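You operate a simulated robot arm through the tools that you are given. There is no shell and no other tool. Be economical: measure what you need, move in short steps, check, and stop when the job is done.

You are at the controls of a simulated robot arm. One attempt, no reset.

TASK
Ready the table for the square: level it by level knob one.
Fine: free the lock to begin and lock it again; stand the square on the level plate; leave level knob two as it is. Set down upright: steel square. Where these are worked on the way, their far stop is far enough and under half their travel is too little: lock of the level table.

The check looks at the end state, three seconds after you hand in, the way a careful person would. Anything else that was tipped, shoved, dropped, spilled or broken makes it a failure.

THE ROBOT
A 7-joint arm with a two-finger parallel gripper, fixed in place. Base frame: the origin is at the foot of the arm, x ahead of it, y to its left, z up; the work surface is at about z = 0.82. Units: m, rad, N and s.
With the tool pointing down near the work surface it reaches from about 0.24 to 0.68 m from the base axis. Its first joint turns from -1.152 to 1.152 rad. Payload 2.4 kg.
The tool frame sits at the grasp point between the pads (the TCP): z along the fingers, y along the line on which they close. The tips reach 0.03 m beyond it. Largest opening 0.094 m; finger width 0.028, thickness 0.01; the body of the gripper, 0.05 by 0.096 m, starts 0.055 m behind the TCP.
Orientation is told as [roll, pitch, yaw] about the base's x, y, z axes, in that order, counted from this pose: with the fingers straight down and closing along the base's y, the tool's x points along the base's -x, its y along +y and its z along -z.

THE INTERFACE
- The arm moves only by the tool play_rows. Its argument "series" is a list of rows, each an object of numbers (a shift or turn left out is 0, a gripper value left out holds the last): "dx", "dy", "dz": the shift along the tool's x, y, z in m; "ax", "ay", "az": the turn, a rotation vector about the tool's x, y, z in rad; "hand": the finger opening in m, from 0 to 0.094. In form: [{"dx": .., "dy": .., "dz": .., "ax": .., "ay": .., "az": .., "hand": ..}, ...]. A call has 1 to 12 rows; each row shifts and turns the commanded pose from where the row before left it, along the tool's axes as they then stand. Each row takes 0.2 s and may step no farther than 0.05 m and 0.15 rad from the row before; otherwise, or with a gripper value out of range, the whole call is refused. A pose out of reach is approached as far as the arm can. The call stops where the force on the tool passes 40 N (or 10 N more than at its start, if that is more) or the arm is blocked; 0.2 s more then pass. The fingers move at their own pace (about 0.153 m/s each) and stop on an object; they squeeze with about 22 N. The grip force told is the motor's: it shows also when the fingers shut on nothing. Time passes only in rows, and 0.2 s behind the last, so rows that do not move let the fingers close. It gives the time, the measured TCP pose, the force on the tool (base axes), the opening and the grip force at its end, in the units of the frame above (readings bear some noise), with the torque about the TCP (base axes, N m) and any sound that the robot's microphone picked up.
- Cameras (640 x 400 px; columns grow to the right, rows downward): "scene" is fixed at [0.0577, 0.5016, 1.4384]; the picture's right is [-0.46, -0.89, 0.00], its down [-0.56, 0.29, -0.77] and it looks along [0.69, -0.35, -0.63] (base axes); focal length 315 px, centre (320, 200). "wrist" rides on the gripper at [0.076, 0.014, -0.102] in the tool frame; the picture's right is [-0.18, 0.98, 0.00], its down [-0.75, -0.14, -0.64] and it looks along [-0.63, -0.12, 0.77] (tool axes); focal length 243 px, centre (320, 200). There is no depth. A picture from a camera that has moved, and an enlarged one, comes with that camera's place and axes in the base frame and with its lens.
- camera(camera): a new picture of that camera. The clock stands still meanwhile.
- enlarge(camera, box): a new picture of the part [left, top, right, bottom] of that camera's present view, enlarged. The clock stands still meanwhile.
- job_done(): hands the job in; it is judged then, once.

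Work in short steps. Places have to be worked out from the pictures, the camera data and where the tool is seen: move nearer, look again, correct. Check each grasp and each placing, and mend what went wrong. You have 120 turns and 76 pictures in all, those below and enlarged ones among them. Open the gripper and draw the arm clear of the work before you hand the job in, unless the task says otherwise; then end with one line.

The tools are called as name(argument=value, ...) on one line, values as JSON. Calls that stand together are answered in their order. play_rows: Moves the arm, as the interface text tells. Its arguments: {"type":"object","properties":{"series":{"type":"array","items":{"type":"object","properties":{"dx":{"type":"number"},"dy":{"type":"number"},"dz":{"type":"number"},"ax":{"type":"number"},"ay":{"type":"number"},"az":{"type":"number"},"hand":{"type":"number"}}}}},"required":["series"]} The other tools are called the same way: camera (camera) takes a picture; enlarge (camera, box) takes an enlarged picture of a part of a camera's view; job_done () hands the job in.

At the start:

```text
time: 0.0
tcp_pos: [0.4193, 0.1851, 1.1208]
tcp_rot: [0.001, 0.0, 0.001]
ft_force: [-0.6, 0.4, -0.5]
wrist_torque: [-0.02, 0.01, -0.05]
width: 0.0941
grasp_force: 0.1
```

scene: 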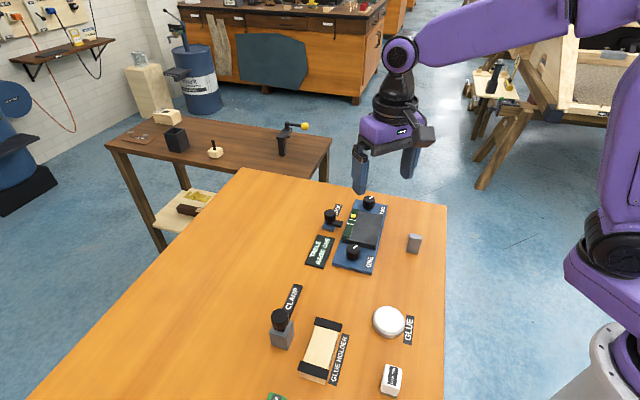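
wrist: 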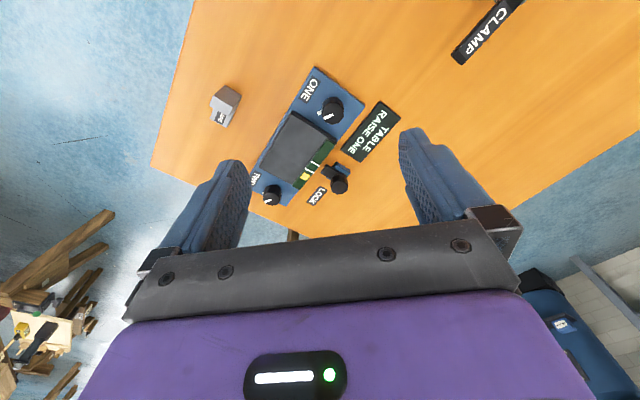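

I start by enlarging the level table area in both views.

enlarge(camera="scene", box=[290, 180, 450, 280])

enlarge(camera="wrist", box=[190, 50, 430, 220])

```text
4.00 times, centred on (370, 230) of scene
camera zoom: at [0.0577, 0.5016, 1.4384], right [-0.46, -0.89, 0.0], down [-0.56, 0.29, -0.77], along [0.69, -0.35, -0.63], focal length 1261 px, centre (120, 80)
```

zoom: 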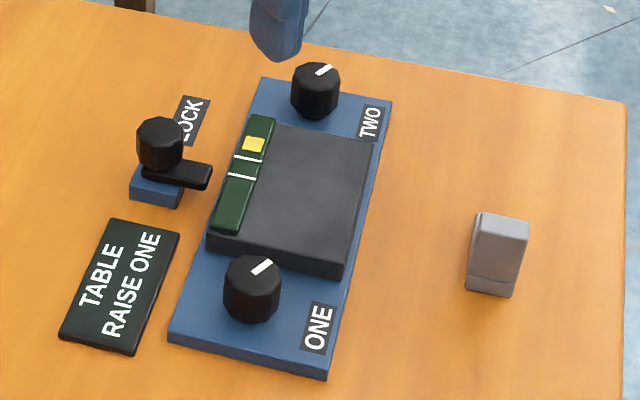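

```text
2.35 times, centred on (310, 135) of wrist
camera zoom: at [0.3424, 0.1995, 1.2244], right [0.18, 0.98, 0.0], down [0.75, -0.14, 0.64], along [0.63, -0.12, -0.77], focal length 571 px, centre (344, 353)
```

zoom: 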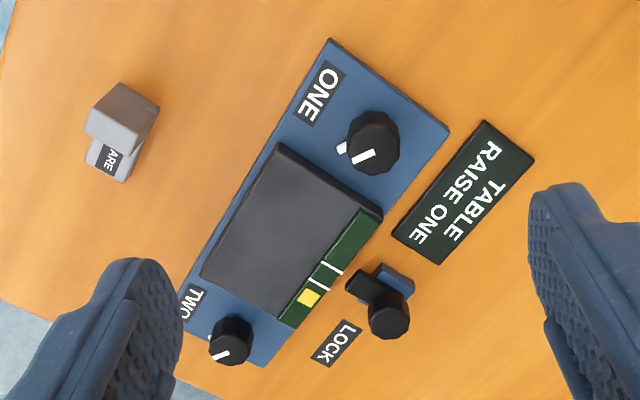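

The bubble lies toward TWO, so ONE must be raised. By my estimate ONE is at (0.48, 0.19), TWO at (0.61, 0.06), the lock at (0.61, 0.19) and the square at (0.45, 0.03). I move nearer to see the lock.

play_rows(series=[{"dx": -0.03, "dy": 0.01, "dz": 0.03}, {"dx": -0.03, "dy": 0.01, "dz": 0.035}, {"dx": -0.016, "dy": 0.005, "dz": 0.035}, {"dz": 0.02}, {}])

camera(camera="wrist")

```text
time: 1.2
tcp_pos: [0.4944, 0.2087, 1.0002]
tcp_rot: [0.0, 0.0, -0.001]
ft_force: [-0.8, 0.5, -0.6]
wrist_torque: [-0.01, 0.04, 0.0]
width: 0.0937
grasp_force: 0.1
```

```text
71 pictures are left
camera wrist: at [0.4185, 0.2233, 1.1025], right [0.18, 0.98, 0.0], down [0.75, -0.14, 0.64], along [0.63, -0.12, -0.77], focal length 243 px, centre (320, 200)
```

wrist: 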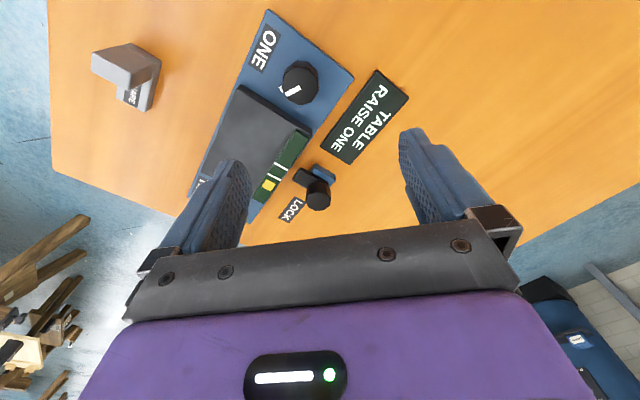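

enlarge(camera="wrist", box=[240, 110, 400, 230])

enlarge(camera="scene", box=[310, 185, 390, 275])

enlarge(camera="wrist", box=[220, 0, 380, 120])

```text
3.33 times, centred on (320, 170) of wrist
camera zoom: at [0.4185, 0.2233, 1.1025], right [0.18, 0.98, 0.0], down [0.75, -0.14, 0.64], along [0.63, -0.12, -0.77], focal length 809 px, centre (320, 300)
```

zoom: 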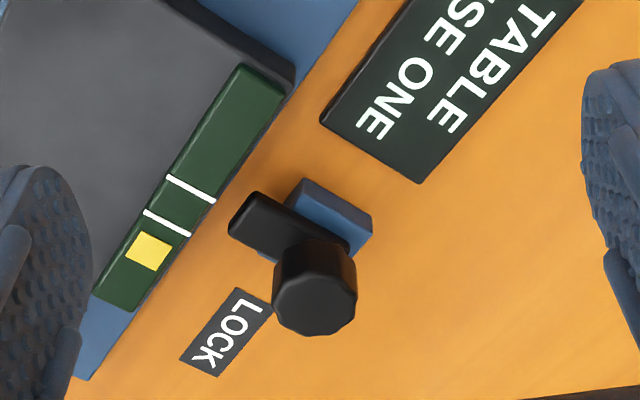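

```text
4.44 times, centred on (350, 230) of scene
camera zoom: at [0.0577, 0.5016, 1.4384], right [-0.46, -0.89, 0.0], down [-0.56, 0.29, -0.77], along [0.69, -0.35, -0.63], focal length 1402 px, centre (187, 67)
```

zoom: 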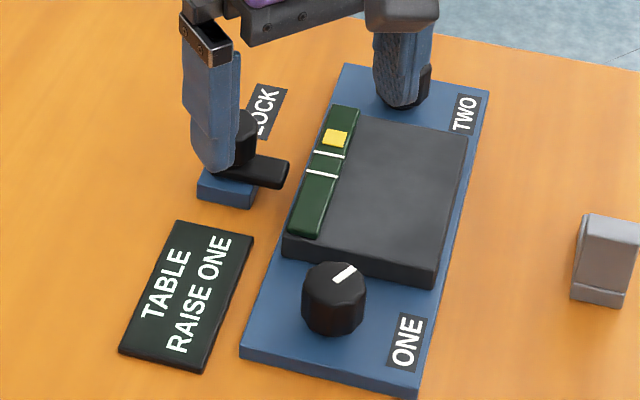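

```text
3.33 times, centred on (300, 60) of wrist
camera zoom: at [0.4185, 0.2233, 1.1025], right [0.18, 0.98, 0.0], down [0.75, -0.14, 0.64], along [0.63, -0.12, -0.77], focal length 809 px, centre (387, 667)
```

zoom: 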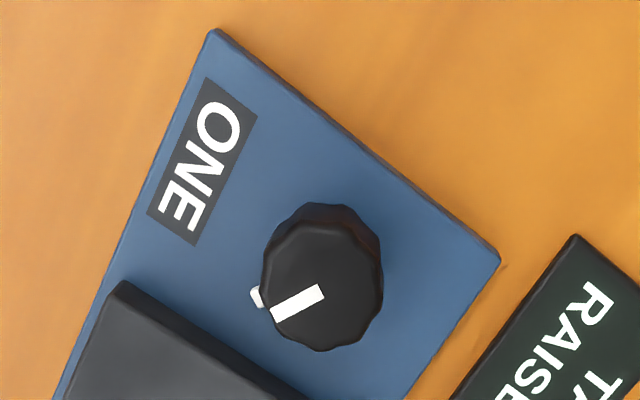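

The lock appears to be a knob with a toe over a blue base. I take a lower, shallower look to understand how it moves.

play_rows(series=[{"dx": 0.045, "dy": 0.01}, {"dx": 0.045, "dy": 0.01, "dz": 0.02}, {"dy": 0.01, "dz": 0.03}, {}])

enlarge(camera="wrist", box=[200, 60, 440, 220])

```text
refused: row 2 steps farther than a row can; nothing moved
```

```text
2.50 times, centred on (320, 140) of wrist
camera zoom: at [0.4185, 0.2233, 1.1025], right [0.18, 0.98, 0.0], down [0.75, -0.14, 0.64], along [0.63, -0.12, -0.77], focal length 606 px, centre (320, 350)
```

zoom: 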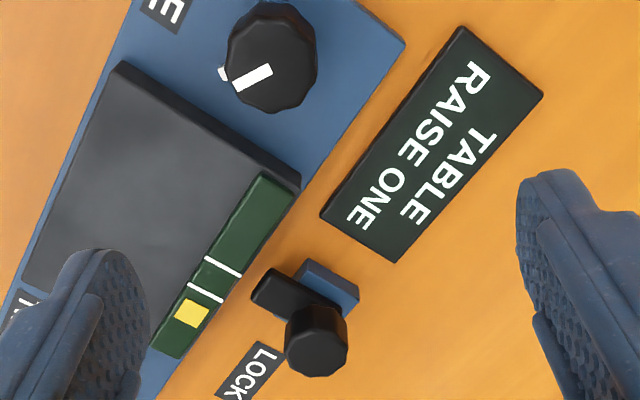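

A row was too long, so I repeat the move with smaller steps.

play_rows(series=[{"dx": 0.04, "dy": 0.01}, {"dx": 0.04, "dy": 0.01, "dz": 0.02}, {"dx": 0.01, "dy": 0.01, "dz": 0.03}, {}])

enlarge(camera="wrist", box=[200, 60, 440, 220])

```text
time: 2.2
tcp_pos: [0.4053, 0.2406, 0.9489]
tcp_rot: [-0.001, 0.0, 0.001]
ft_force: [0.2, -0.4, 0.9]
wrist_torque: [0.01, 0.0, 0.0]
width: 0.0938
grasp_force: 0.0
```

```text
2.50 times, centred on (320, 140) of wrist
camera zoom: at [0.328, 0.2537, 1.0528], right [0.18, 0.98, 0.0], down [0.75, -0.14, 0.64], along [0.63, -0.12, -0.77], focal length 606 px, centre (320, 350)
```

zoom: 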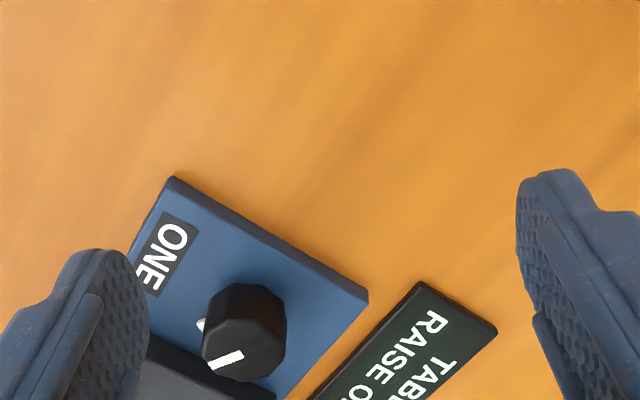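

I turn the tool to view the lock across the plate, from the square's side.

play_rows(series=[{"dz": -0.03}, {"dx": -0.03, "dy": -0.03}, {"dx": -0.03, "dy": -0.03}, {"dx": -0.03, "dy": -0.03}, {"dx": -0.023, "dy": -0.021}, {"az": -0.14}, {"az": -0.14}, {"az": -0.14}, {"az": -0.14}, {"az": -0.14}, {"az": -0.085}, {}])

camera(camera="wrist")

```text
time: 4.8
tcp_pos: [0.518, 0.1293, 0.9821]
tcp_rot: [0.0, 0.0, 0.787]
ft_force: [0.2, 0.1, 0.2]
wrist_torque: [0.03, -0.02, 0.01]
width: 0.0939
grasp_force: 0.1
```

```text
65 pictures are left
camera wrist: at [0.4541, 0.0856, 1.0846], right [-0.57, 0.82, 0.0], down [0.63, 0.43, 0.64], along [0.53, 0.36, -0.77], focal length 243 px, centre (320, 200)
```

wrist: 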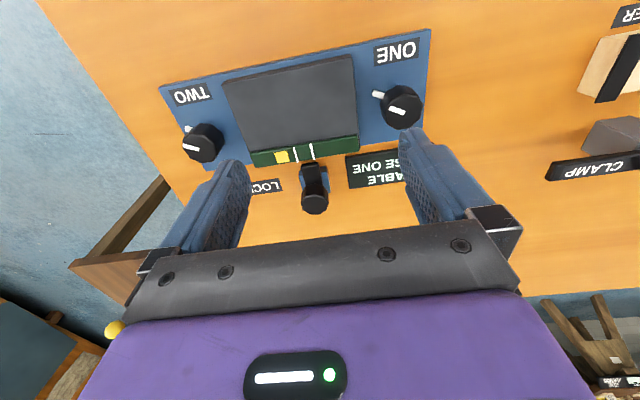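

enlarge(camera="wrist", box=[240, 130, 400, 230])

enlarge(camera="wrist", box=[150, 10, 440, 190])

```text
4.00 times, centred on (320, 180) of wrist
camera zoom: at [0.4541, 0.0856, 1.0846], right [-0.57, 0.82, 0.0], down [0.63, 0.43, 0.64], along [0.53, 0.36, -0.77], focal length 970 px, centre (320, 280)
```

zoom: 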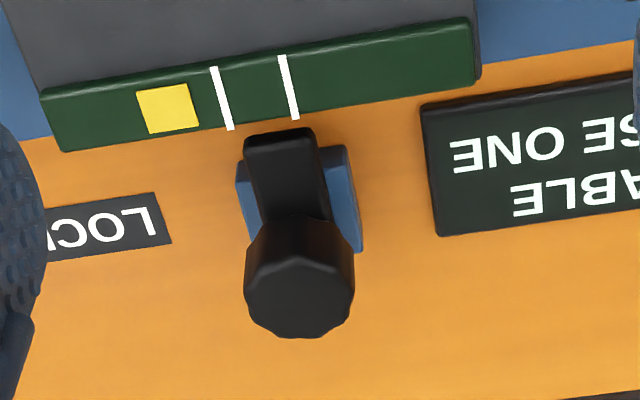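

```text
2.21 times, centred on (295, 100) of wrist
camera zoom: at [0.4541, 0.0856, 1.0846], right [-0.57, 0.82, 0.0], down [0.63, 0.43, 0.64], along [0.53, 0.36, -0.77], focal length 535 px, centre (375, 421)
```

zoom: 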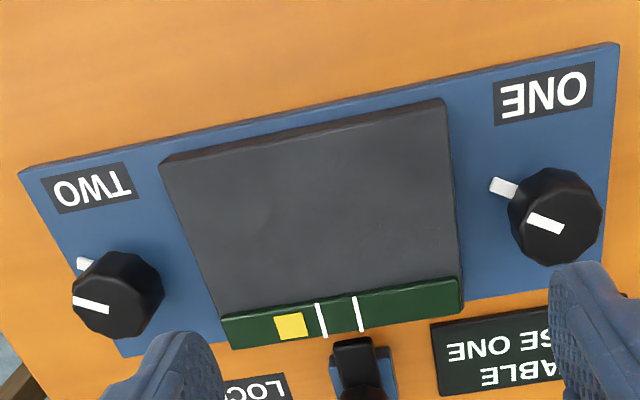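

The lock knob has its top at about (0.612, 0.187, 0.867), is about 31 mm wide and turns on a vertical axis, with a toe toward the plate. I go above it.

play_rows(series=[{"dx": -0.036, "dy": -0.008, "hand": 0.06}, {"dx": -0.036, "dy": -0.009}, {"dx": -0.0355, "dy": -0.0085}, {"dz": 0.03}, {"dz": 0.03}, {}])

camera(camera="wrist")

enlarge(camera="scene", box=[290, 160, 410, 260])

```text
time: 6.2
tcp_pos: [0.6127, 0.1879, 0.9218]
tcp_rot: [0.002, 0.001, 0.785]
ft_force: [0.3, 0.2, -0.3]
wrist_torque: [0.03, -0.04, 0.0]
width: 0.0602
grasp_force: 0.0
```

```text
62 pictures are left
camera wrist: at [0.5489, 0.1424, 1.0242], right [-0.56, 0.83, 0.0], down [0.63, 0.43, 0.64], along [0.53, 0.36, -0.77], focal length 243 px, centre (320, 200)
```

wrist: 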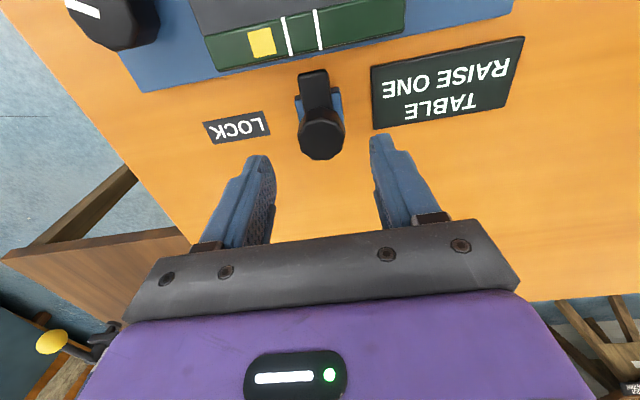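

```text
4.00 times, centred on (350, 210) of scene
camera zoom: at [0.0577, 0.5016, 1.4384], right [-0.46, -0.89, 0.0], down [-0.56, 0.29, -0.77], along [0.69, -0.35, -0.63], focal length 1261 px, centre (200, 160)
```

zoom: 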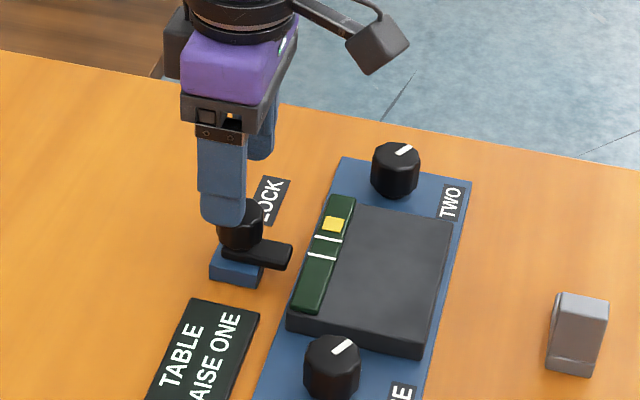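

The knob still computes to (0.612, 0.186). I descend and close on it.

play_rows(series=[{"dz": 0.02}, {"dz": 0.019}, {"hand": 0.02}, {"hand": 0.02}, {}])

camera(camera="wrist")

```text
time: 7.4
tcp_pos: [0.6113, 0.1875, 0.8816]
tcp_rot: [0.0, -0.001, 0.785]
ft_force: [-5.1, 0.5, 1.1]
wrist_torque: [-0.21, -0.34, 0.0]
width: 0.0314
grasp_force: 44.9
```

```text
60 pictures are left
camera wrist: at [0.5478, 0.1432, 0.9853], right [-0.56, 0.83, 0.0], down [0.63, 0.43, 0.64], along [0.53, 0.36, -0.77], focal length 243 px, centre (320, 200)
```

wrist: 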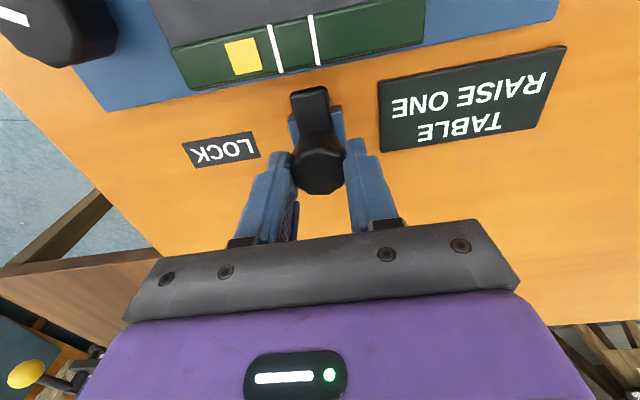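

It is gripped at 31 mm. I try a small counter-clockwise twist (seen from above) and read the torque.

play_rows(series=[{"az": -0.08}, {"az": -0.08}, {}])

enlarge(camera="wrist", box=[220, 40, 420, 240])

```text
time: 8.2
tcp_pos: [0.6119, 0.1878, 0.8838]
tcp_rot: [0.001, 0.001, 0.948]
ft_force: [-3.2, 4.1, -0.8]
wrist_torque: [-0.92, 0.23, -0.06]
width: 0.0315
grasp_force: 44.9
```

```text
2.00 times, centred on (320, 140) of wrist
camera zoom: at [0.5554, 0.1336, 0.9853], right [-0.69, 0.72, 0.0], down [0.55, 0.53, 0.64], along [0.46, 0.44, -0.77], focal length 485 px, centre (320, 320)
```

zoom: 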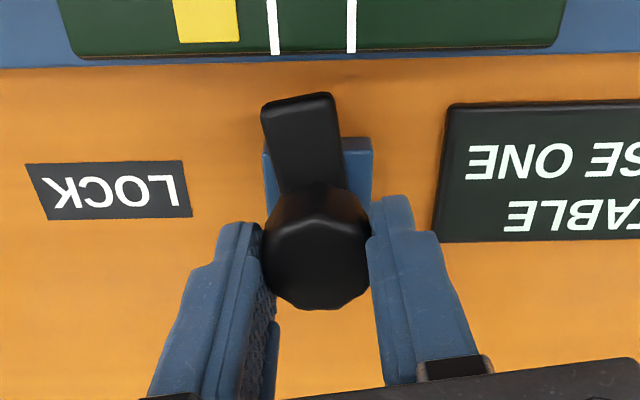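

The toe turned with the gripper at low torque, so I carry on counter-clockwise.

play_rows(series=[{"az": -0.1}, {"az": -0.1}, {"az": -0.1}, {"az": -0.1}, {}])

enlarge(camera="wrist", box=[220, 40, 420, 240])

```text
time: 9.4
tcp_pos: [0.611, 0.188, 0.8824]
tcp_rot: [0.002, -0.001, 1.346]
ft_force: [-9.5, 1.9, -3.7]
wrist_torque: [1.09, -0.52, -0.02]
width: 0.0316
grasp_force: 45.1
```

```text
2.00 times, centred on (320, 140) of wrist
camera zoom: at [0.58, 0.1163, 0.9853], right [-0.92, 0.4, 0.0], down [0.31, 0.7, 0.64], along [0.25, 0.59, -0.77], focal length 485 px, centre (320, 320)
```

zoom: 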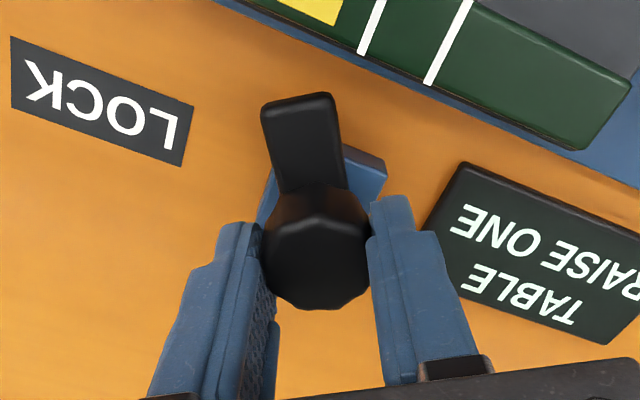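

The toe follows, now 0.56 rad out. I continue toward the stop.

play_rows(series=[{"az": -0.1}, {"az": -0.1}, {"az": -0.1}, {"az": -0.1}, {"az": -0.1}, {}])

enlarge(camera="wrist", box=[220, 40, 420, 240])

```text
time: 10.8
tcp_pos: [0.6097, 0.189, 0.882]
tcp_rot: [0.006, 0.001, 1.848]
ft_force: [-23.0, 4.0, 1.7]
wrist_torque: [-0.89, -0.37, -0.03]
width: 0.0319
grasp_force: 44.8
```

```text
2.00 times, centred on (320, 140) of wrist
camera zoom: at [0.6174, 0.1105, 0.9854], right [-1.0, -0.09, 0.01], down [-0.07, 0.76, 0.64], along [-0.06, 0.64, -0.77], focal length 485 px, centre (320, 320)
```

zoom: 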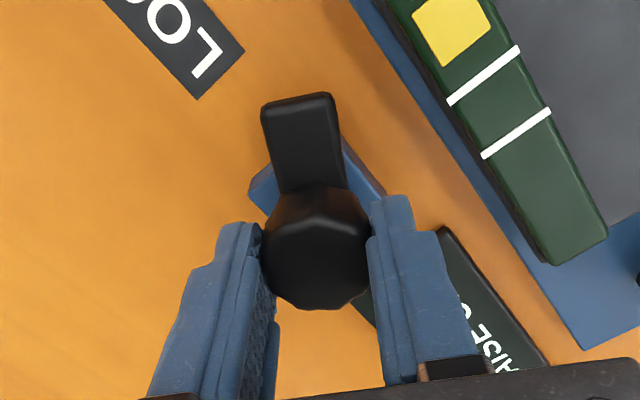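

There is a 23 N side pull toward -x, so I am slightly off axis. I shift 3 mm that way and carry on.

play_rows(series=[{"dx": -0.001, "dy": 0.003}, {}, {"az": -0.1}, {"az": -0.1}, {"az": -0.1}, {}])

enlarge(camera="wrist", box=[220, 40, 420, 240])

```text
time: 12.2
tcp_pos: [0.6091, 0.1865, 0.8826]
tcp_rot: [-0.001, 0.002, 2.145]
ft_force: [5.4, 3.5, -10.2]
wrist_torque: [0.72, 0.94, -0.02]
width: 0.0314
grasp_force: 44.9
```

```text
2.00 times, centred on (320, 140) of wrist
camera zoom: at [0.6384, 0.1154, 0.9854], right [-0.93, -0.38, 0.0], down [-0.29, 0.71, 0.64], along [-0.24, 0.59, -0.77], focal length 485 px, centre (320, 320)
```

zoom: 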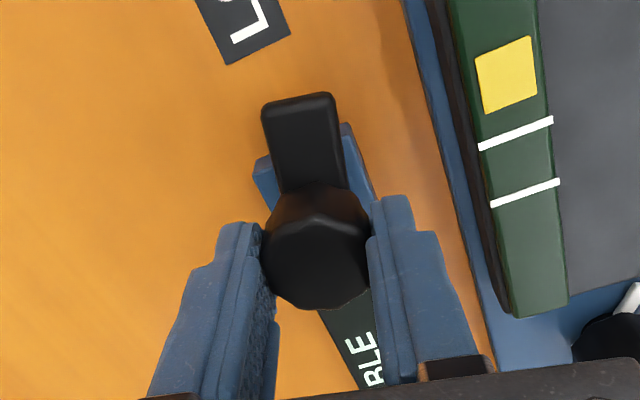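

Force is low again at 1.36 rad of turn. I continue gently to find the stop.

play_rows(series=[{"az": -0.08}, {"az": -0.08}, {"az": -0.08}, {}])

enlarge(camera="wrist", box=[220, 40, 420, 240])

```text
time: 13.2
tcp_pos: [0.608, 0.1875, 0.8823]
tcp_rot: [-0.002, -0.001, 2.385]
ft_force: [3.5, -0.2, -4.0]
wrist_torque: [-0.29, 0.36, -0.51]
width: 0.0316
grasp_force: 45.2
```

```text
2.00 times, centred on (320, 140) of wrist
camera zoom: at [0.6543, 0.1242, 0.9855], right [-0.81, -0.59, 0.0], down [-0.45, 0.62, 0.64], along [-0.38, 0.52, -0.77], focal length 485 px, centre (320, 320)
```

zoom: 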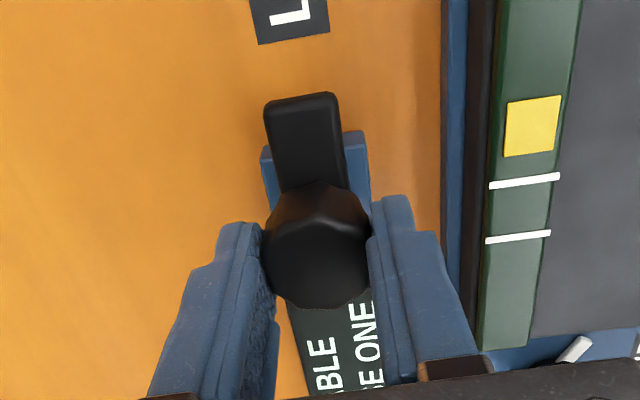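

The torque rises at about 90°, so that's the stop and the lock is free. I release, rise and unwind the yaw.

play_rows(series=[{"hand": 0.06}, {"hand": 0.06}, {"dz": -0.04}, {"dz": -0.04}, {"az": 0.14}, {"az": 0.14}, {"az": 0.14}, {"az": 0.14}, {"az": 0.14}, {"az": 0.14}, {"az": 0.14}, {"az": 0.14}])

enlarge(camera="scene", box=[290, 160, 410, 260])

```text
time: 15.8
tcp_pos: [0.6078, 0.1871, 0.9631]
tcp_rot: [0.0, 0.002, 1.261]
ft_force: [0.2, -0.6, 0.0]
wrist_torque: [-0.02, -0.04, -0.02]
width: 0.0602
grasp_force: 0.1
```

```text
4.00 times, centred on (350, 210) of scene
camera zoom: at [0.0577, 0.5016, 1.4384], right [-0.46, -0.89, 0.0], down [-0.56, 0.29, -0.77], along [0.69, -0.35, -0.63], focal length 1261 px, centre (200, 160)
```

zoom: 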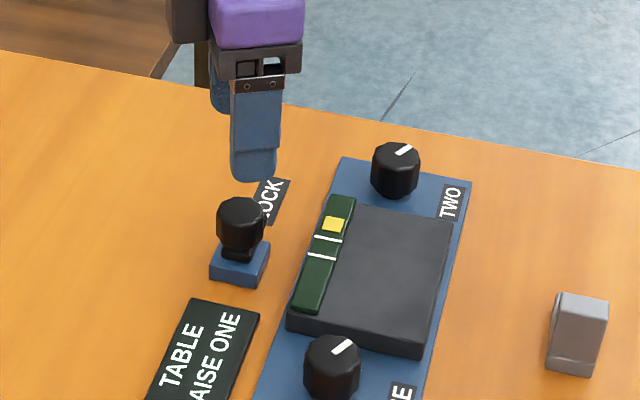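

The lock is freed (toe turned away, along the plate). Now I move over to knob ONE.

play_rows(series=[{"az": 0.12}, {"az": 0.12}, {"az": 0.12}, {"az": 0.116}, {"dx": 0.0295, "dy": 0.0318}, {"dx": 0.0295, "dy": 0.0318}, {"dx": 0.0295, "dy": 0.0318}, {"dz": 0.03}, {}])

camera(camera="wrist")

```text
time: 17.8
tcp_pos: [0.479, 0.1921, 0.9323]
tcp_rot: [0.0, -0.001, 0.788]
ft_force: [0.0, -0.5, 0.7]
wrist_torque: [0.02, -0.01, 0.02]
width: 0.06
grasp_force: 0.0
```

```text
53 pictures are left
camera wrist: at [0.4155, 0.1476, 1.0353], right [-0.57, 0.82, 0.0], down [0.63, 0.43, 0.64], along [0.53, 0.36, -0.77], focal length 243 px, centre (320, 200)
```

wrist: 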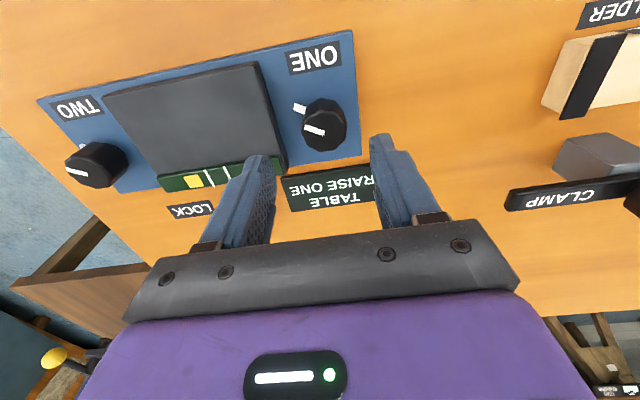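

Knob ONE refines to about (0.480, 0.195). I narrow the fingers to fit between knob and plate and go down partway to check.

play_rows(series=[{"dx": -0.003, "dy": 0.0014, "hand": 0.052}, {"dz": 0.03}, {"dz": 0.012}, {}])

enlarge(camera="wrist", box=[200, 20, 440, 240])

enlarge(camera="scene", box=[290, 180, 410, 280])

```text
time: 18.8
tcp_pos: [0.479, 0.195, 0.8901]
tcp_rot: [0.0, 0.0, 0.789]
ft_force: [-0.2, 0.2, -0.1]
wrist_torque: [-0.01, 0.02, 0.05]
width: 0.0519
grasp_force: 0.0
```

```text
1.82 times, centred on (320, 130) of wrist
camera zoom: at [0.4159, 0.1504, 0.9935], right [-0.57, 0.82, 0.0], down [0.63, 0.43, 0.64], along [0.53, 0.36, -0.77], focal length 441 px, centre (320, 327)
```

zoom: 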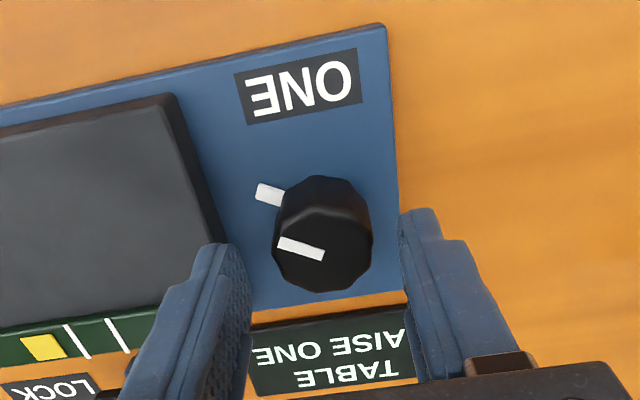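

```text
4.00 times, centred on (350, 230) of scene
camera zoom: at [0.0577, 0.5016, 1.4384], right [-0.46, -0.89, 0.0], down [-0.56, 0.29, -0.77], along [0.69, -0.35, -0.63], focal length 1261 px, centre (200, 80)
```

zoom: 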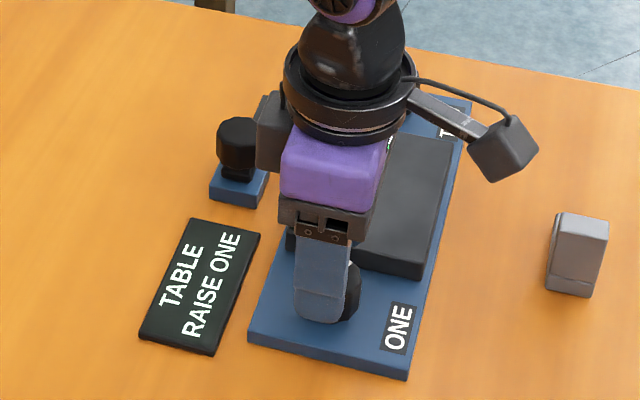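

The finger clears the plate edge by about 6 mm. I descend slowly and grip the knob.

play_rows(series=[{"dz": 0.011}, {"dz": 0.01}, {"hand": 0.03}, {"hand": 0.03}, {}])

enlarge(camera="wrist", box=[120, 0, 440, 240])

```text
time: 20.0
tcp_pos: [0.4785, 0.1953, 0.8707]
tcp_rot: [0.0, -0.002, 0.79]
ft_force: [-7.2, 5.8, 4.3]
wrist_torque: [-0.7, 0.06, 0.0]
width: 0.0336
grasp_force: 44.8
```

```text
1.67 times, centred on (280, 120) of wrist
camera zoom: at [0.4153, 0.1515, 0.973], right [-0.57, 0.82, 0.0], down [0.63, 0.44, 0.64], along [0.53, 0.36, -0.77], focal length 404 px, centre (387, 333)
```

zoom: 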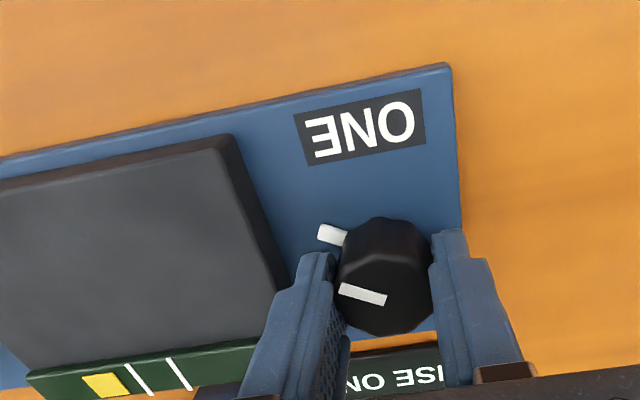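

Gripped at 33.6 mm. I centre by 1.5 mm and make a small clockwise trial turn, watching the bubble.

play_rows(series=[{"dy": 0.0015}, {"az": 0.1}, {"az": 0.1}, {}])

camera(camera="wrist")

```text
time: 21.0
tcp_pos: [0.4788, 0.1958, 0.8703]
tcp_rot: [0.0, -0.001, 0.584]
ft_force: [0.3, -6.0, 9.7]
wrist_torque: [0.12, 0.7, 0.02]
width: 0.0338
grasp_force: 45.6
```

```text
49 pictures are left
camera wrist: at [0.4078, 0.1649, 0.9729], right [-0.39, 0.92, 0.0], down [0.71, 0.3, 0.64], along [0.59, 0.25, -0.77], focal length 243 px, centre (320, 200)
```

wrist: 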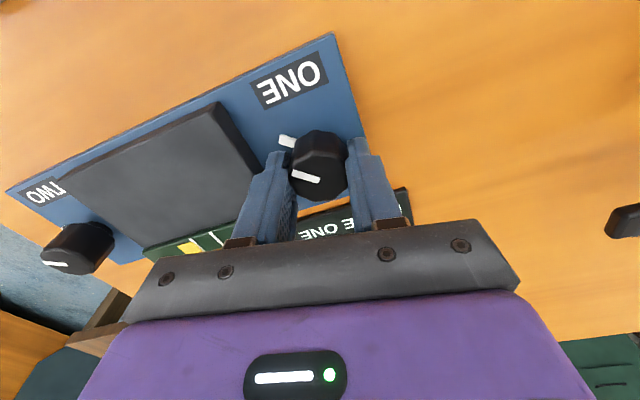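

enlarge(camera="wrist", box=[140, 200, 260, 270])

enlarge(camera="scene", box=[310, 180, 390, 250])

```text
5.33 times, centred on (200, 235) of wrist
camera zoom: at [0.4078, 0.1649, 0.9729], right [-0.39, 0.92, 0.0], down [0.71, 0.3, 0.64], along [0.59, 0.25, -0.77], focal length 1294 px, centre (960, 13)
```

zoom: 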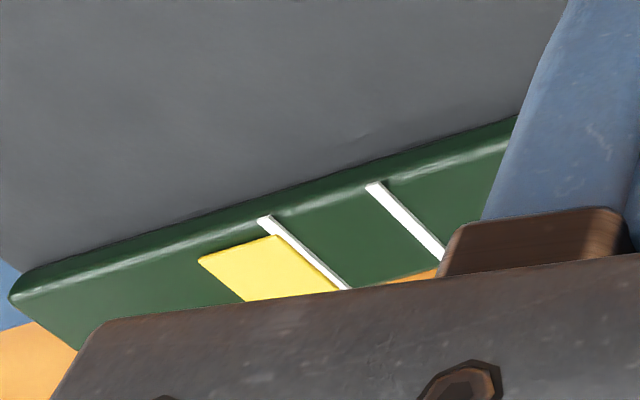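

```text
5.71 times, centred on (350, 215) of scene
camera zoom: at [0.0576, 0.5013, 1.4385], right [-0.46, -0.89, 0.0], down [-0.56, 0.29, -0.77], along [0.69, -0.35, -0.63], focal length 1802 px, centre (149, 114)
```

zoom: 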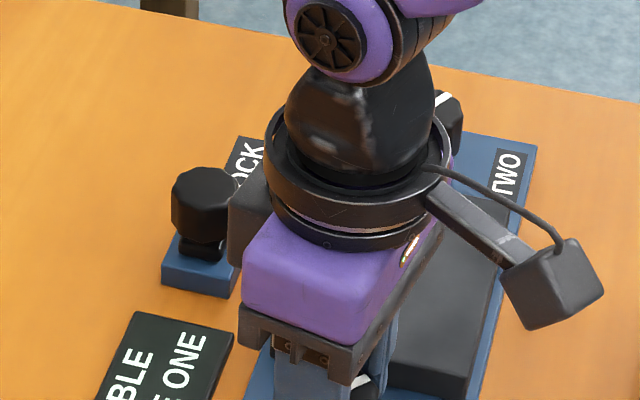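

Clockwise moved the bubble toward the marks; it now touches the first line. I estimate about 0.75 rad in total, so I turn another 0.4.

play_rows(series=[{"az": 0.1}, {"az": 0.1}, {"az": 0.1}, {"az": 0.1}, {}])

camera(camera="wrist")

camera(camera="scene")

```text
time: 22.2
tcp_pos: [0.4792, 0.1951, 0.8718]
tcp_rot: [0.0, -0.002, 0.185]
ft_force: [13.2, -13.9, 11.2]
wrist_torque: [-1.04, 0.54, -0.01]
width: 0.0337
grasp_force: 45.0
```

```text
46 pictures are left
camera wrist: at [0.4018, 0.1942, 0.9727], right [0.0, 1.0, 0.0], down [0.77, 0.0, 0.64], along [0.64, 0.0, -0.77], focal length 243 px, centre (320, 200)
```

wrist: 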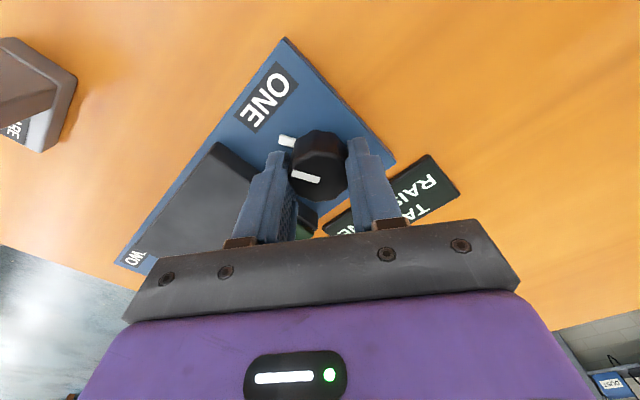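

```text
45 pictures are left
```

scene: 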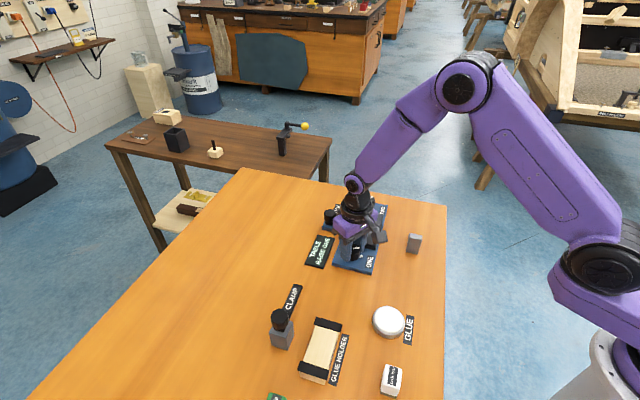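

The bubble is hidden, so I release, rise and look.

play_rows(series=[{"hand": 0.052}, {"hand": 0.052}, {"dz": -0.04}, {"dz": -0.04}, {"dz": -0.04}, {"dx": 0.04}, {}])

enlarge(camera="scene", box=[310, 190, 400, 280])

camera(camera="wrist")

```text
time: 23.8
tcp_pos: [0.4399, 0.1884, 0.9898]
tcp_rot: [0.001, 0.0, 0.189]
ft_force: [-0.6, -0.3, 0.8]
wrist_torque: [-0.01, -0.03, 0.0]
width: 0.0518
grasp_force: 0.0
```

```text
4.44 times, centred on (355, 235) of scene
camera zoom: at [0.0577, 0.5016, 1.4384], right [-0.46, -0.89, 0.0], down [-0.56, 0.29, -0.77], along [0.69, -0.35, -0.63], focal length 1402 px, centre (164, 44)
```

zoom: 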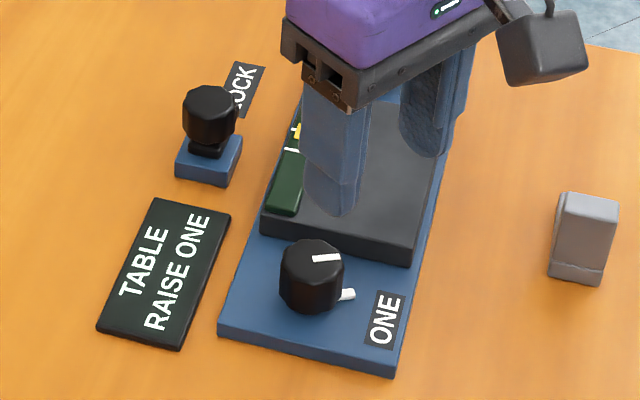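

```text
43 pictures are left
camera wrist: at [0.3624, 0.1881, 1.0927], right [0.0, 1.0, 0.0], down [0.77, 0.0, 0.64], along [0.64, 0.0, -0.77], focal length 243 px, centre (320, 200)
```

wrist: 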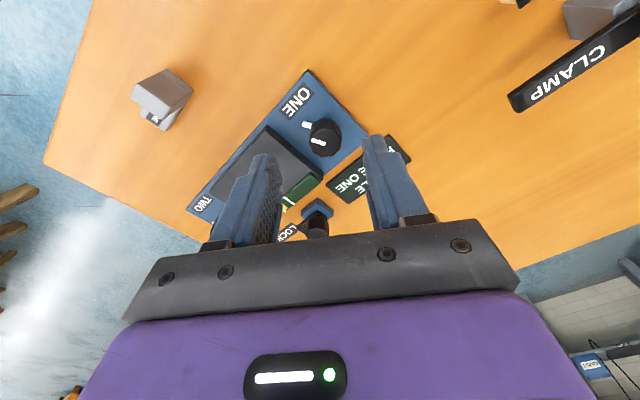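

I turn the yaw back for a possible re-grasp, which also opens the view of the bubble.

play_rows(series=[{"az": -0.13}, {"az": -0.13}, {"az": -0.13}, {"az": -0.11}, {"az": -0.1}, {}])

enlarge(camera="wrist", box=[100, 50, 400, 240])

```text
time: 25.2
tcp_pos: [0.4386, 0.1882, 0.9897]
tcp_rot: [-0.001, 0.002, 0.792]
ft_force: [0.2, -0.1, -0.1]
wrist_torque: [0.02, 0.01, 0.0]
width: 0.0519
grasp_force: 0.1
```

```text
2.11 times, centred on (250, 145) of wrist
camera zoom: at [0.3755, 0.1442, 1.0931], right [-0.57, 0.82, 0.0], down [0.63, 0.44, 0.64], along [0.53, 0.36, -0.77], focal length 511 px, centre (467, 316)
```

zoom: 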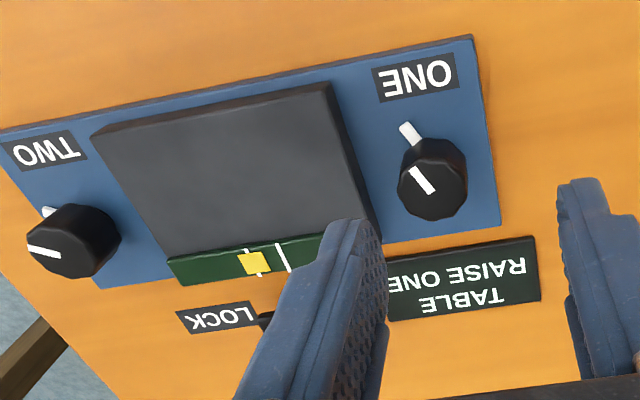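

enlarge(camera="wrist", box=[170, 140, 260, 200])

```text
6.67 times, centred on (215, 170) of wrist
camera zoom: at [0.3755, 0.1442, 1.0931], right [-0.57, 0.82, 0.0], down [0.63, 0.44, 0.64], along [0.53, 0.36, -0.77], focal length 1618 px, centre (1020, 400)
```

zoom: 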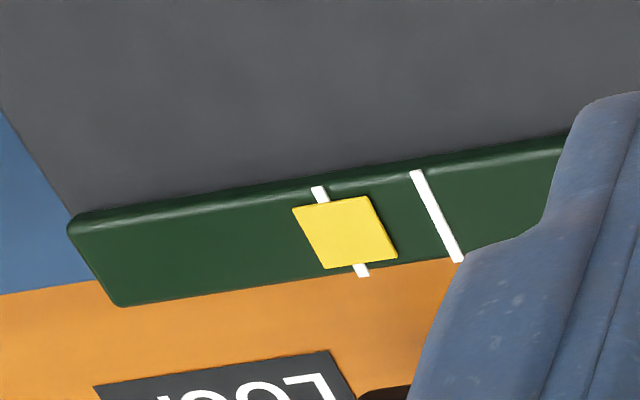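

The bubble centre is now just past the first line, having moved about 0.82 of a spacing in 0.6 rad. About 0.33 rad more is needed, so I re-grip.

play_rows(series=[{"dx": -0.0336, "dy": -0.0237}, {"dz": 0.04}, {"dz": 0.04}, {"dz": 0.02}, {"dz": 0.0195}, {"hand": 0.03}, {"hand": 0.03}, {}])

enlarge(camera="wrist", box=[120, 60, 440, 260])

```text
time: 27.0
tcp_pos: [0.4788, 0.1958, 0.8703]
tcp_rot: [0.0, 0.0, 0.79]
ft_force: [-5.8, 2.8, 5.0]
wrist_torque: [-0.59, -0.17, -0.02]
width: 0.0335
grasp_force: 45.3
```

```text
2.00 times, centred on (280, 160) of wrist
camera zoom: at [0.4154, 0.1517, 0.973], right [-0.57, 0.82, 0.0], down [0.63, 0.44, 0.64], along [0.53, 0.36, -0.77], focal length 485 px, centre (400, 280)
```

zoom: 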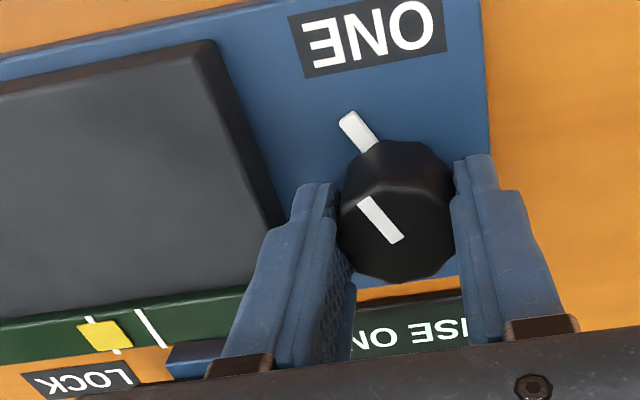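

Gripped well, bubble still at line one. I turn 0.33 rad clockwise.

play_rows(series=[{"az": 0.11}, {"az": 0.11}, {"az": 0.11}, {}, {"hand": 0.052}, {"hand": 0.052}, {"dz": -0.04}, {"dz": -0.04}, {"dz": -0.03}, {"az": -0.11}, {"az": -0.11}, {"az": -0.11}])

enlarge(camera="wrist", box=[100, 50, 400, 240])

```text
time: 29.6
tcp_pos: [0.4808, 0.1958, 0.9796]
tcp_rot: [0.001, 0.002, 0.79]
ft_force: [1.0, -0.2, -0.3]
wrist_torque: [-0.01, -0.02, -0.02]
width: 0.0521
grasp_force: 0.1
```

```text
2.11 times, centred on (250, 145) of wrist
camera zoom: at [0.4166, 0.1509, 1.083], right [-0.57, 0.82, 0.0], down [0.63, 0.44, 0.64], along [0.53, 0.36, -0.77], focal length 511 px, centre (467, 316)
```

zoom: 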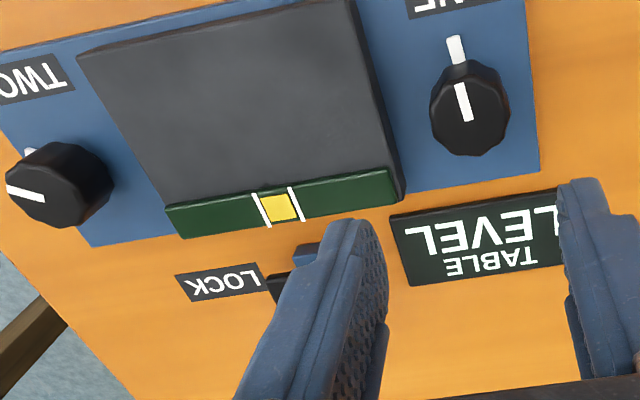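

The display reads "TABLE LEVEL" with the bubble centred between the marks. Now I go back to the lock to re-lock it.

play_rows(series=[{"dx": -0.0283, "dy": -0.0324, "hand": 0.06}, {"dx": -0.0283, "dy": -0.0324}, {"dx": -0.0283, "dy": -0.0324}, {"az": -0.145}, {"az": -0.145}, {"az": -0.145}, {"az": -0.145}, {"az": -0.145}, {"az": -0.145}, {"az": -0.145}, {"az": -0.145}, {"az": -0.145}])

play_rows(series=[{"az": -0.145}, {"az": -0.11}, {"dz": 0.04}, {}])

camera(camera="wrist")

```text
time: 32.2
tcp_pos: [0.6069, 0.1867, 0.9791]
tcp_rot: [0.001, 0.0, 2.098]
ft_force: [0.2, -0.2, 0.1]
wrist_torque: [-0.01, -0.02, -0.01]
width: 0.06
grasp_force: 0.1
```

```text
time: 33.2
tcp_pos: [0.6088, 0.1877, 0.9405]
tcp_rot: [0.001, 0.002, 2.349]
ft_force: [0.0, -0.3, -0.1]
wrist_torque: [-0.02, -0.05, 0.02]
width: 0.0599
grasp_force: 0.0
```

```text
38 pictures are left
camera wrist: at [0.6512, 0.1218, 1.0432], right [-0.83, -0.56, 0.0], down [-0.43, 0.64, 0.64], along [-0.36, 0.53, -0.77], focal length 243 px, centre (320, 200)
```

wrist: 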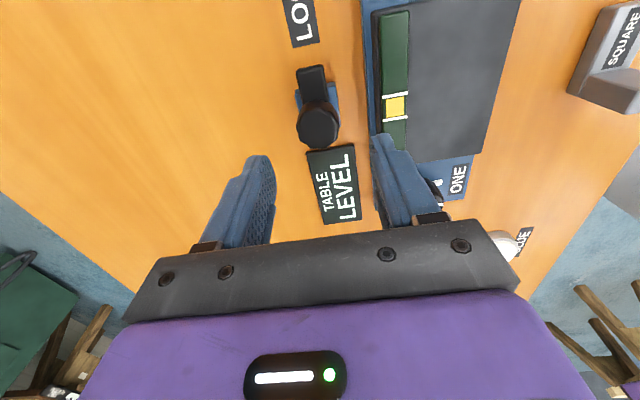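

The view confirms the alignment. I descend, grip and turn clockwise back.

play_rows(series=[{"dz": 0.03}, {"dz": 0.028}, {"hand": 0.02}, {"hand": 0.02}, {}, {"az": 0.1}, {"az": 0.1}, {"az": 0.1}, {"az": 0.1}, {}])

enlarge(camera="wrist", box=[220, 40, 420, 240])

```text
time: 35.4
tcp_pos: [0.6097, 0.1872, 0.8814]
tcp_rot: [-0.002, 0.001, 1.948]
ft_force: [17.7, 7.4, -19.6]
wrist_torque: [-0.79, -0.18, 0.07]
width: 0.0316
grasp_force: 44.7
```

```text
2.00 times, centred on (320, 140) of wrist
camera zoom: at [0.6242, 0.1107, 0.9842], right [-0.98, -0.19, 0.0], down [-0.15, 0.75, 0.64], along [-0.12, 0.63, -0.77], focal length 485 px, centre (320, 320)
```

zoom: 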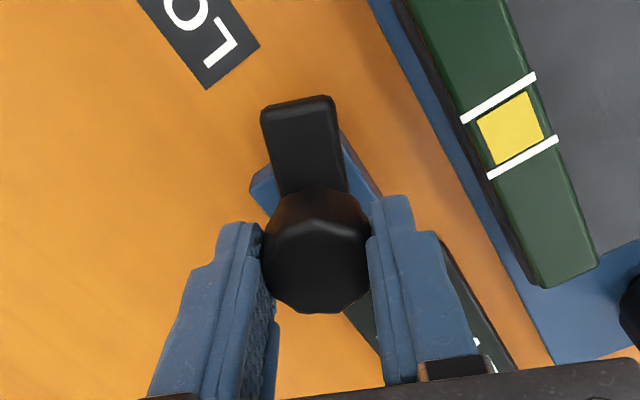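

The toe follows. I relieve 2 mm of side force and continue.

play_rows(series=[{"dy": -0.002}, {"az": 0.1}, {"az": 0.1}, {"az": 0.1}, {"az": 0.1}, {"az": 0.1}, {}])

```text
time: 37.0
tcp_pos: [0.6104, 0.1873, 0.8813]
tcp_rot: [0.002, 0.001, 1.448]
ft_force: [-0.4, -5.7, -16.3]
wrist_torque: [0.55, -0.74, -0.02]
width: 0.0313
grasp_force: 45.5
```

Forces are fine, so I continue to the closed stop.

play_rows(series=[{"az": 0.1}, {"az": 0.1}, {"az": 0.1}, {"az": 0.1}, {"az": 0.1}, {"az": 0.1}, {}])

enlarge(camera="wrist", box=[220, 40, 420, 240])

```text
time: 38.6
tcp_pos: [0.6112, 0.1859, 0.8828]
tcp_rot: [-0.001, 0.0, 0.845]
ft_force: [6.5, -12.5, -13.1]
wrist_torque: [-0.21, 0.7, 0.0]
width: 0.0317
grasp_force: 45.6
```

```text
2.00 times, centred on (320, 140) of wrist
camera zoom: at [0.5501, 0.1391, 0.9845], right [-0.61, 0.79, 0.0], down [0.61, 0.47, 0.64], along [0.51, 0.39, -0.77], focal length 485 px, centre (320, 320)
```

zoom: 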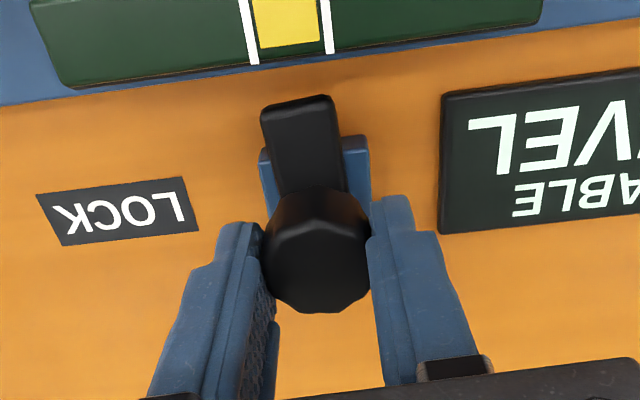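

One last small turn should seat it at the stop.

play_rows(series=[{"az": 0.05}, {"az": 0.04}, {}])

```text
time: 39.4
tcp_pos: [0.6111, 0.1869, 0.8817]
tcp_rot: [-0.002, 0.0, 0.758]
ft_force: [10.7, -14.0, -11.1]
wrist_torque: [-0.25, 0.63, 0.42]
width: 0.0313
grasp_force: 44.8
```

The torque shows it is at the closed stop. I release, rise and go to the square.

play_rows(series=[{"hand": 0.06}, {"hand": 0.06}, {"dz": -0.04}, {"dz": -0.04}, {"dz": -0.04}, {"dx": 0.045}, {"dx": 0.045}, {"dx": 0.045}, {"dx": 0.045}, {"dx": 0.045}, {}])

camera(camera="wrist")

enlarge(camera="scene", box=[310, 190, 440, 280])

```text
time: 41.8
tcp_pos: [0.4455, 0.032, 1.0015]
tcp_rot: [0.0, -0.001, 0.759]
ft_force: [0.2, 0.7, 0.1]
wrist_torque: [-0.01, 0.07, -0.01]
width: 0.0596
grasp_force: 0.0
```

```text
35 pictures are left
camera wrist: at [0.3802, -0.01, 1.1046], right [-0.54, 0.84, 0.0], down [0.64, 0.42, 0.64], along [0.54, 0.35, -0.77], focal length 243 px, centre (320, 200)
```

wrist: 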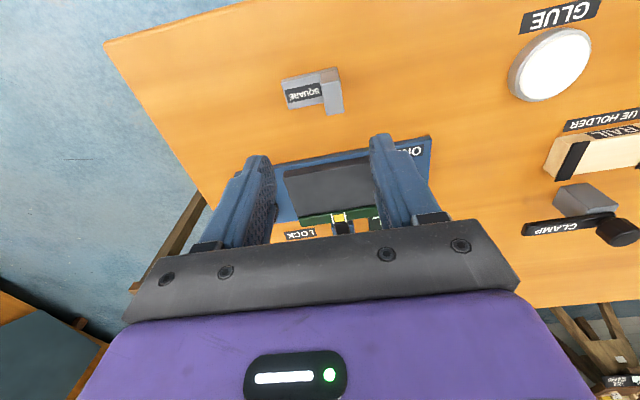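

```text
4.44 times, centred on (375, 235) of scene
camera zoom: at [0.0577, 0.5015, 1.4384], right [-0.46, -0.89, 0.0], down [-0.56, 0.29, -0.77], along [0.69, -0.35, -0.63], focal length 1402 px, centre (76, 44)
```

zoom: 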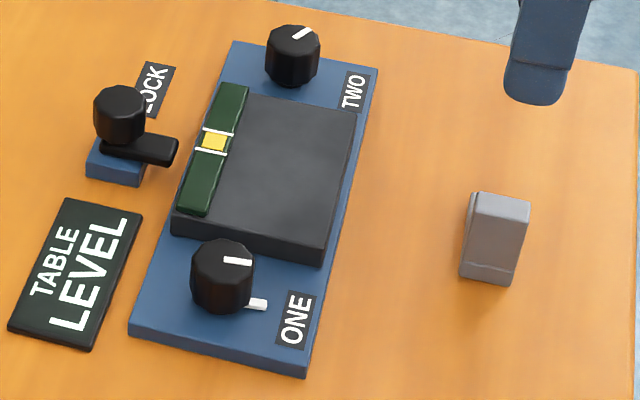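

Lock and level look good. I enlarge the square in the wrist view.

enlarge(camera="wrist", box=[260, 50, 370, 130])

enlarge(camera="scene", box=[390, 220, 440, 260])

```text
5.00 times, centred on (315, 90) of wrist
camera zoom: at [0.3802, -0.01, 1.1046], right [-0.54, 0.84, 0.0], down [0.64, 0.42, 0.64], along [0.54, 0.35, -0.77], focal length 1213 px, centre (345, 750)
```

zoom: 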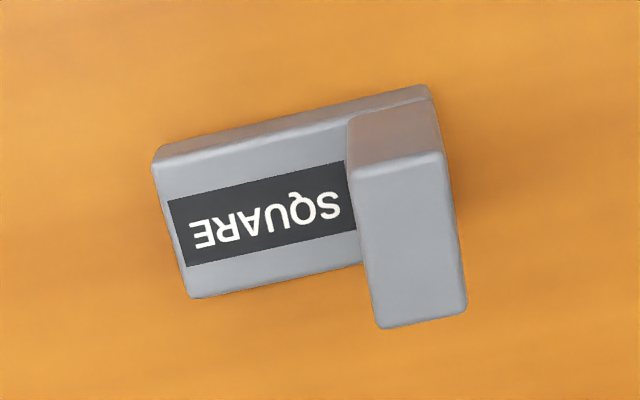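

```text
10.00 times, centred on (415, 240) of scene
camera zoom: at [0.0577, 0.5015, 1.4384], right [-0.46, -0.89, 0.0], down [-0.56, 0.29, -0.77], along [0.69, -0.35, -0.63], focal length 3153 px, centre (-630, -200)
```

zoom: 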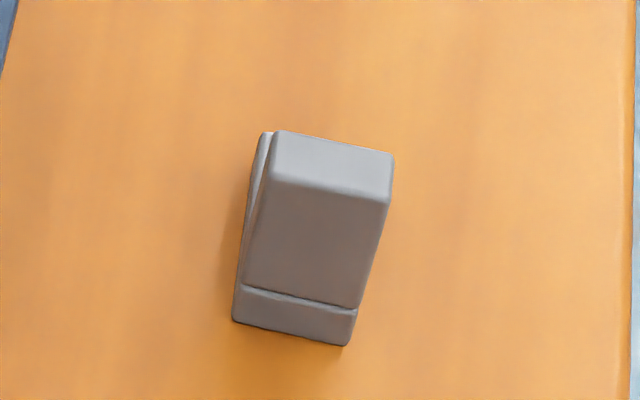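

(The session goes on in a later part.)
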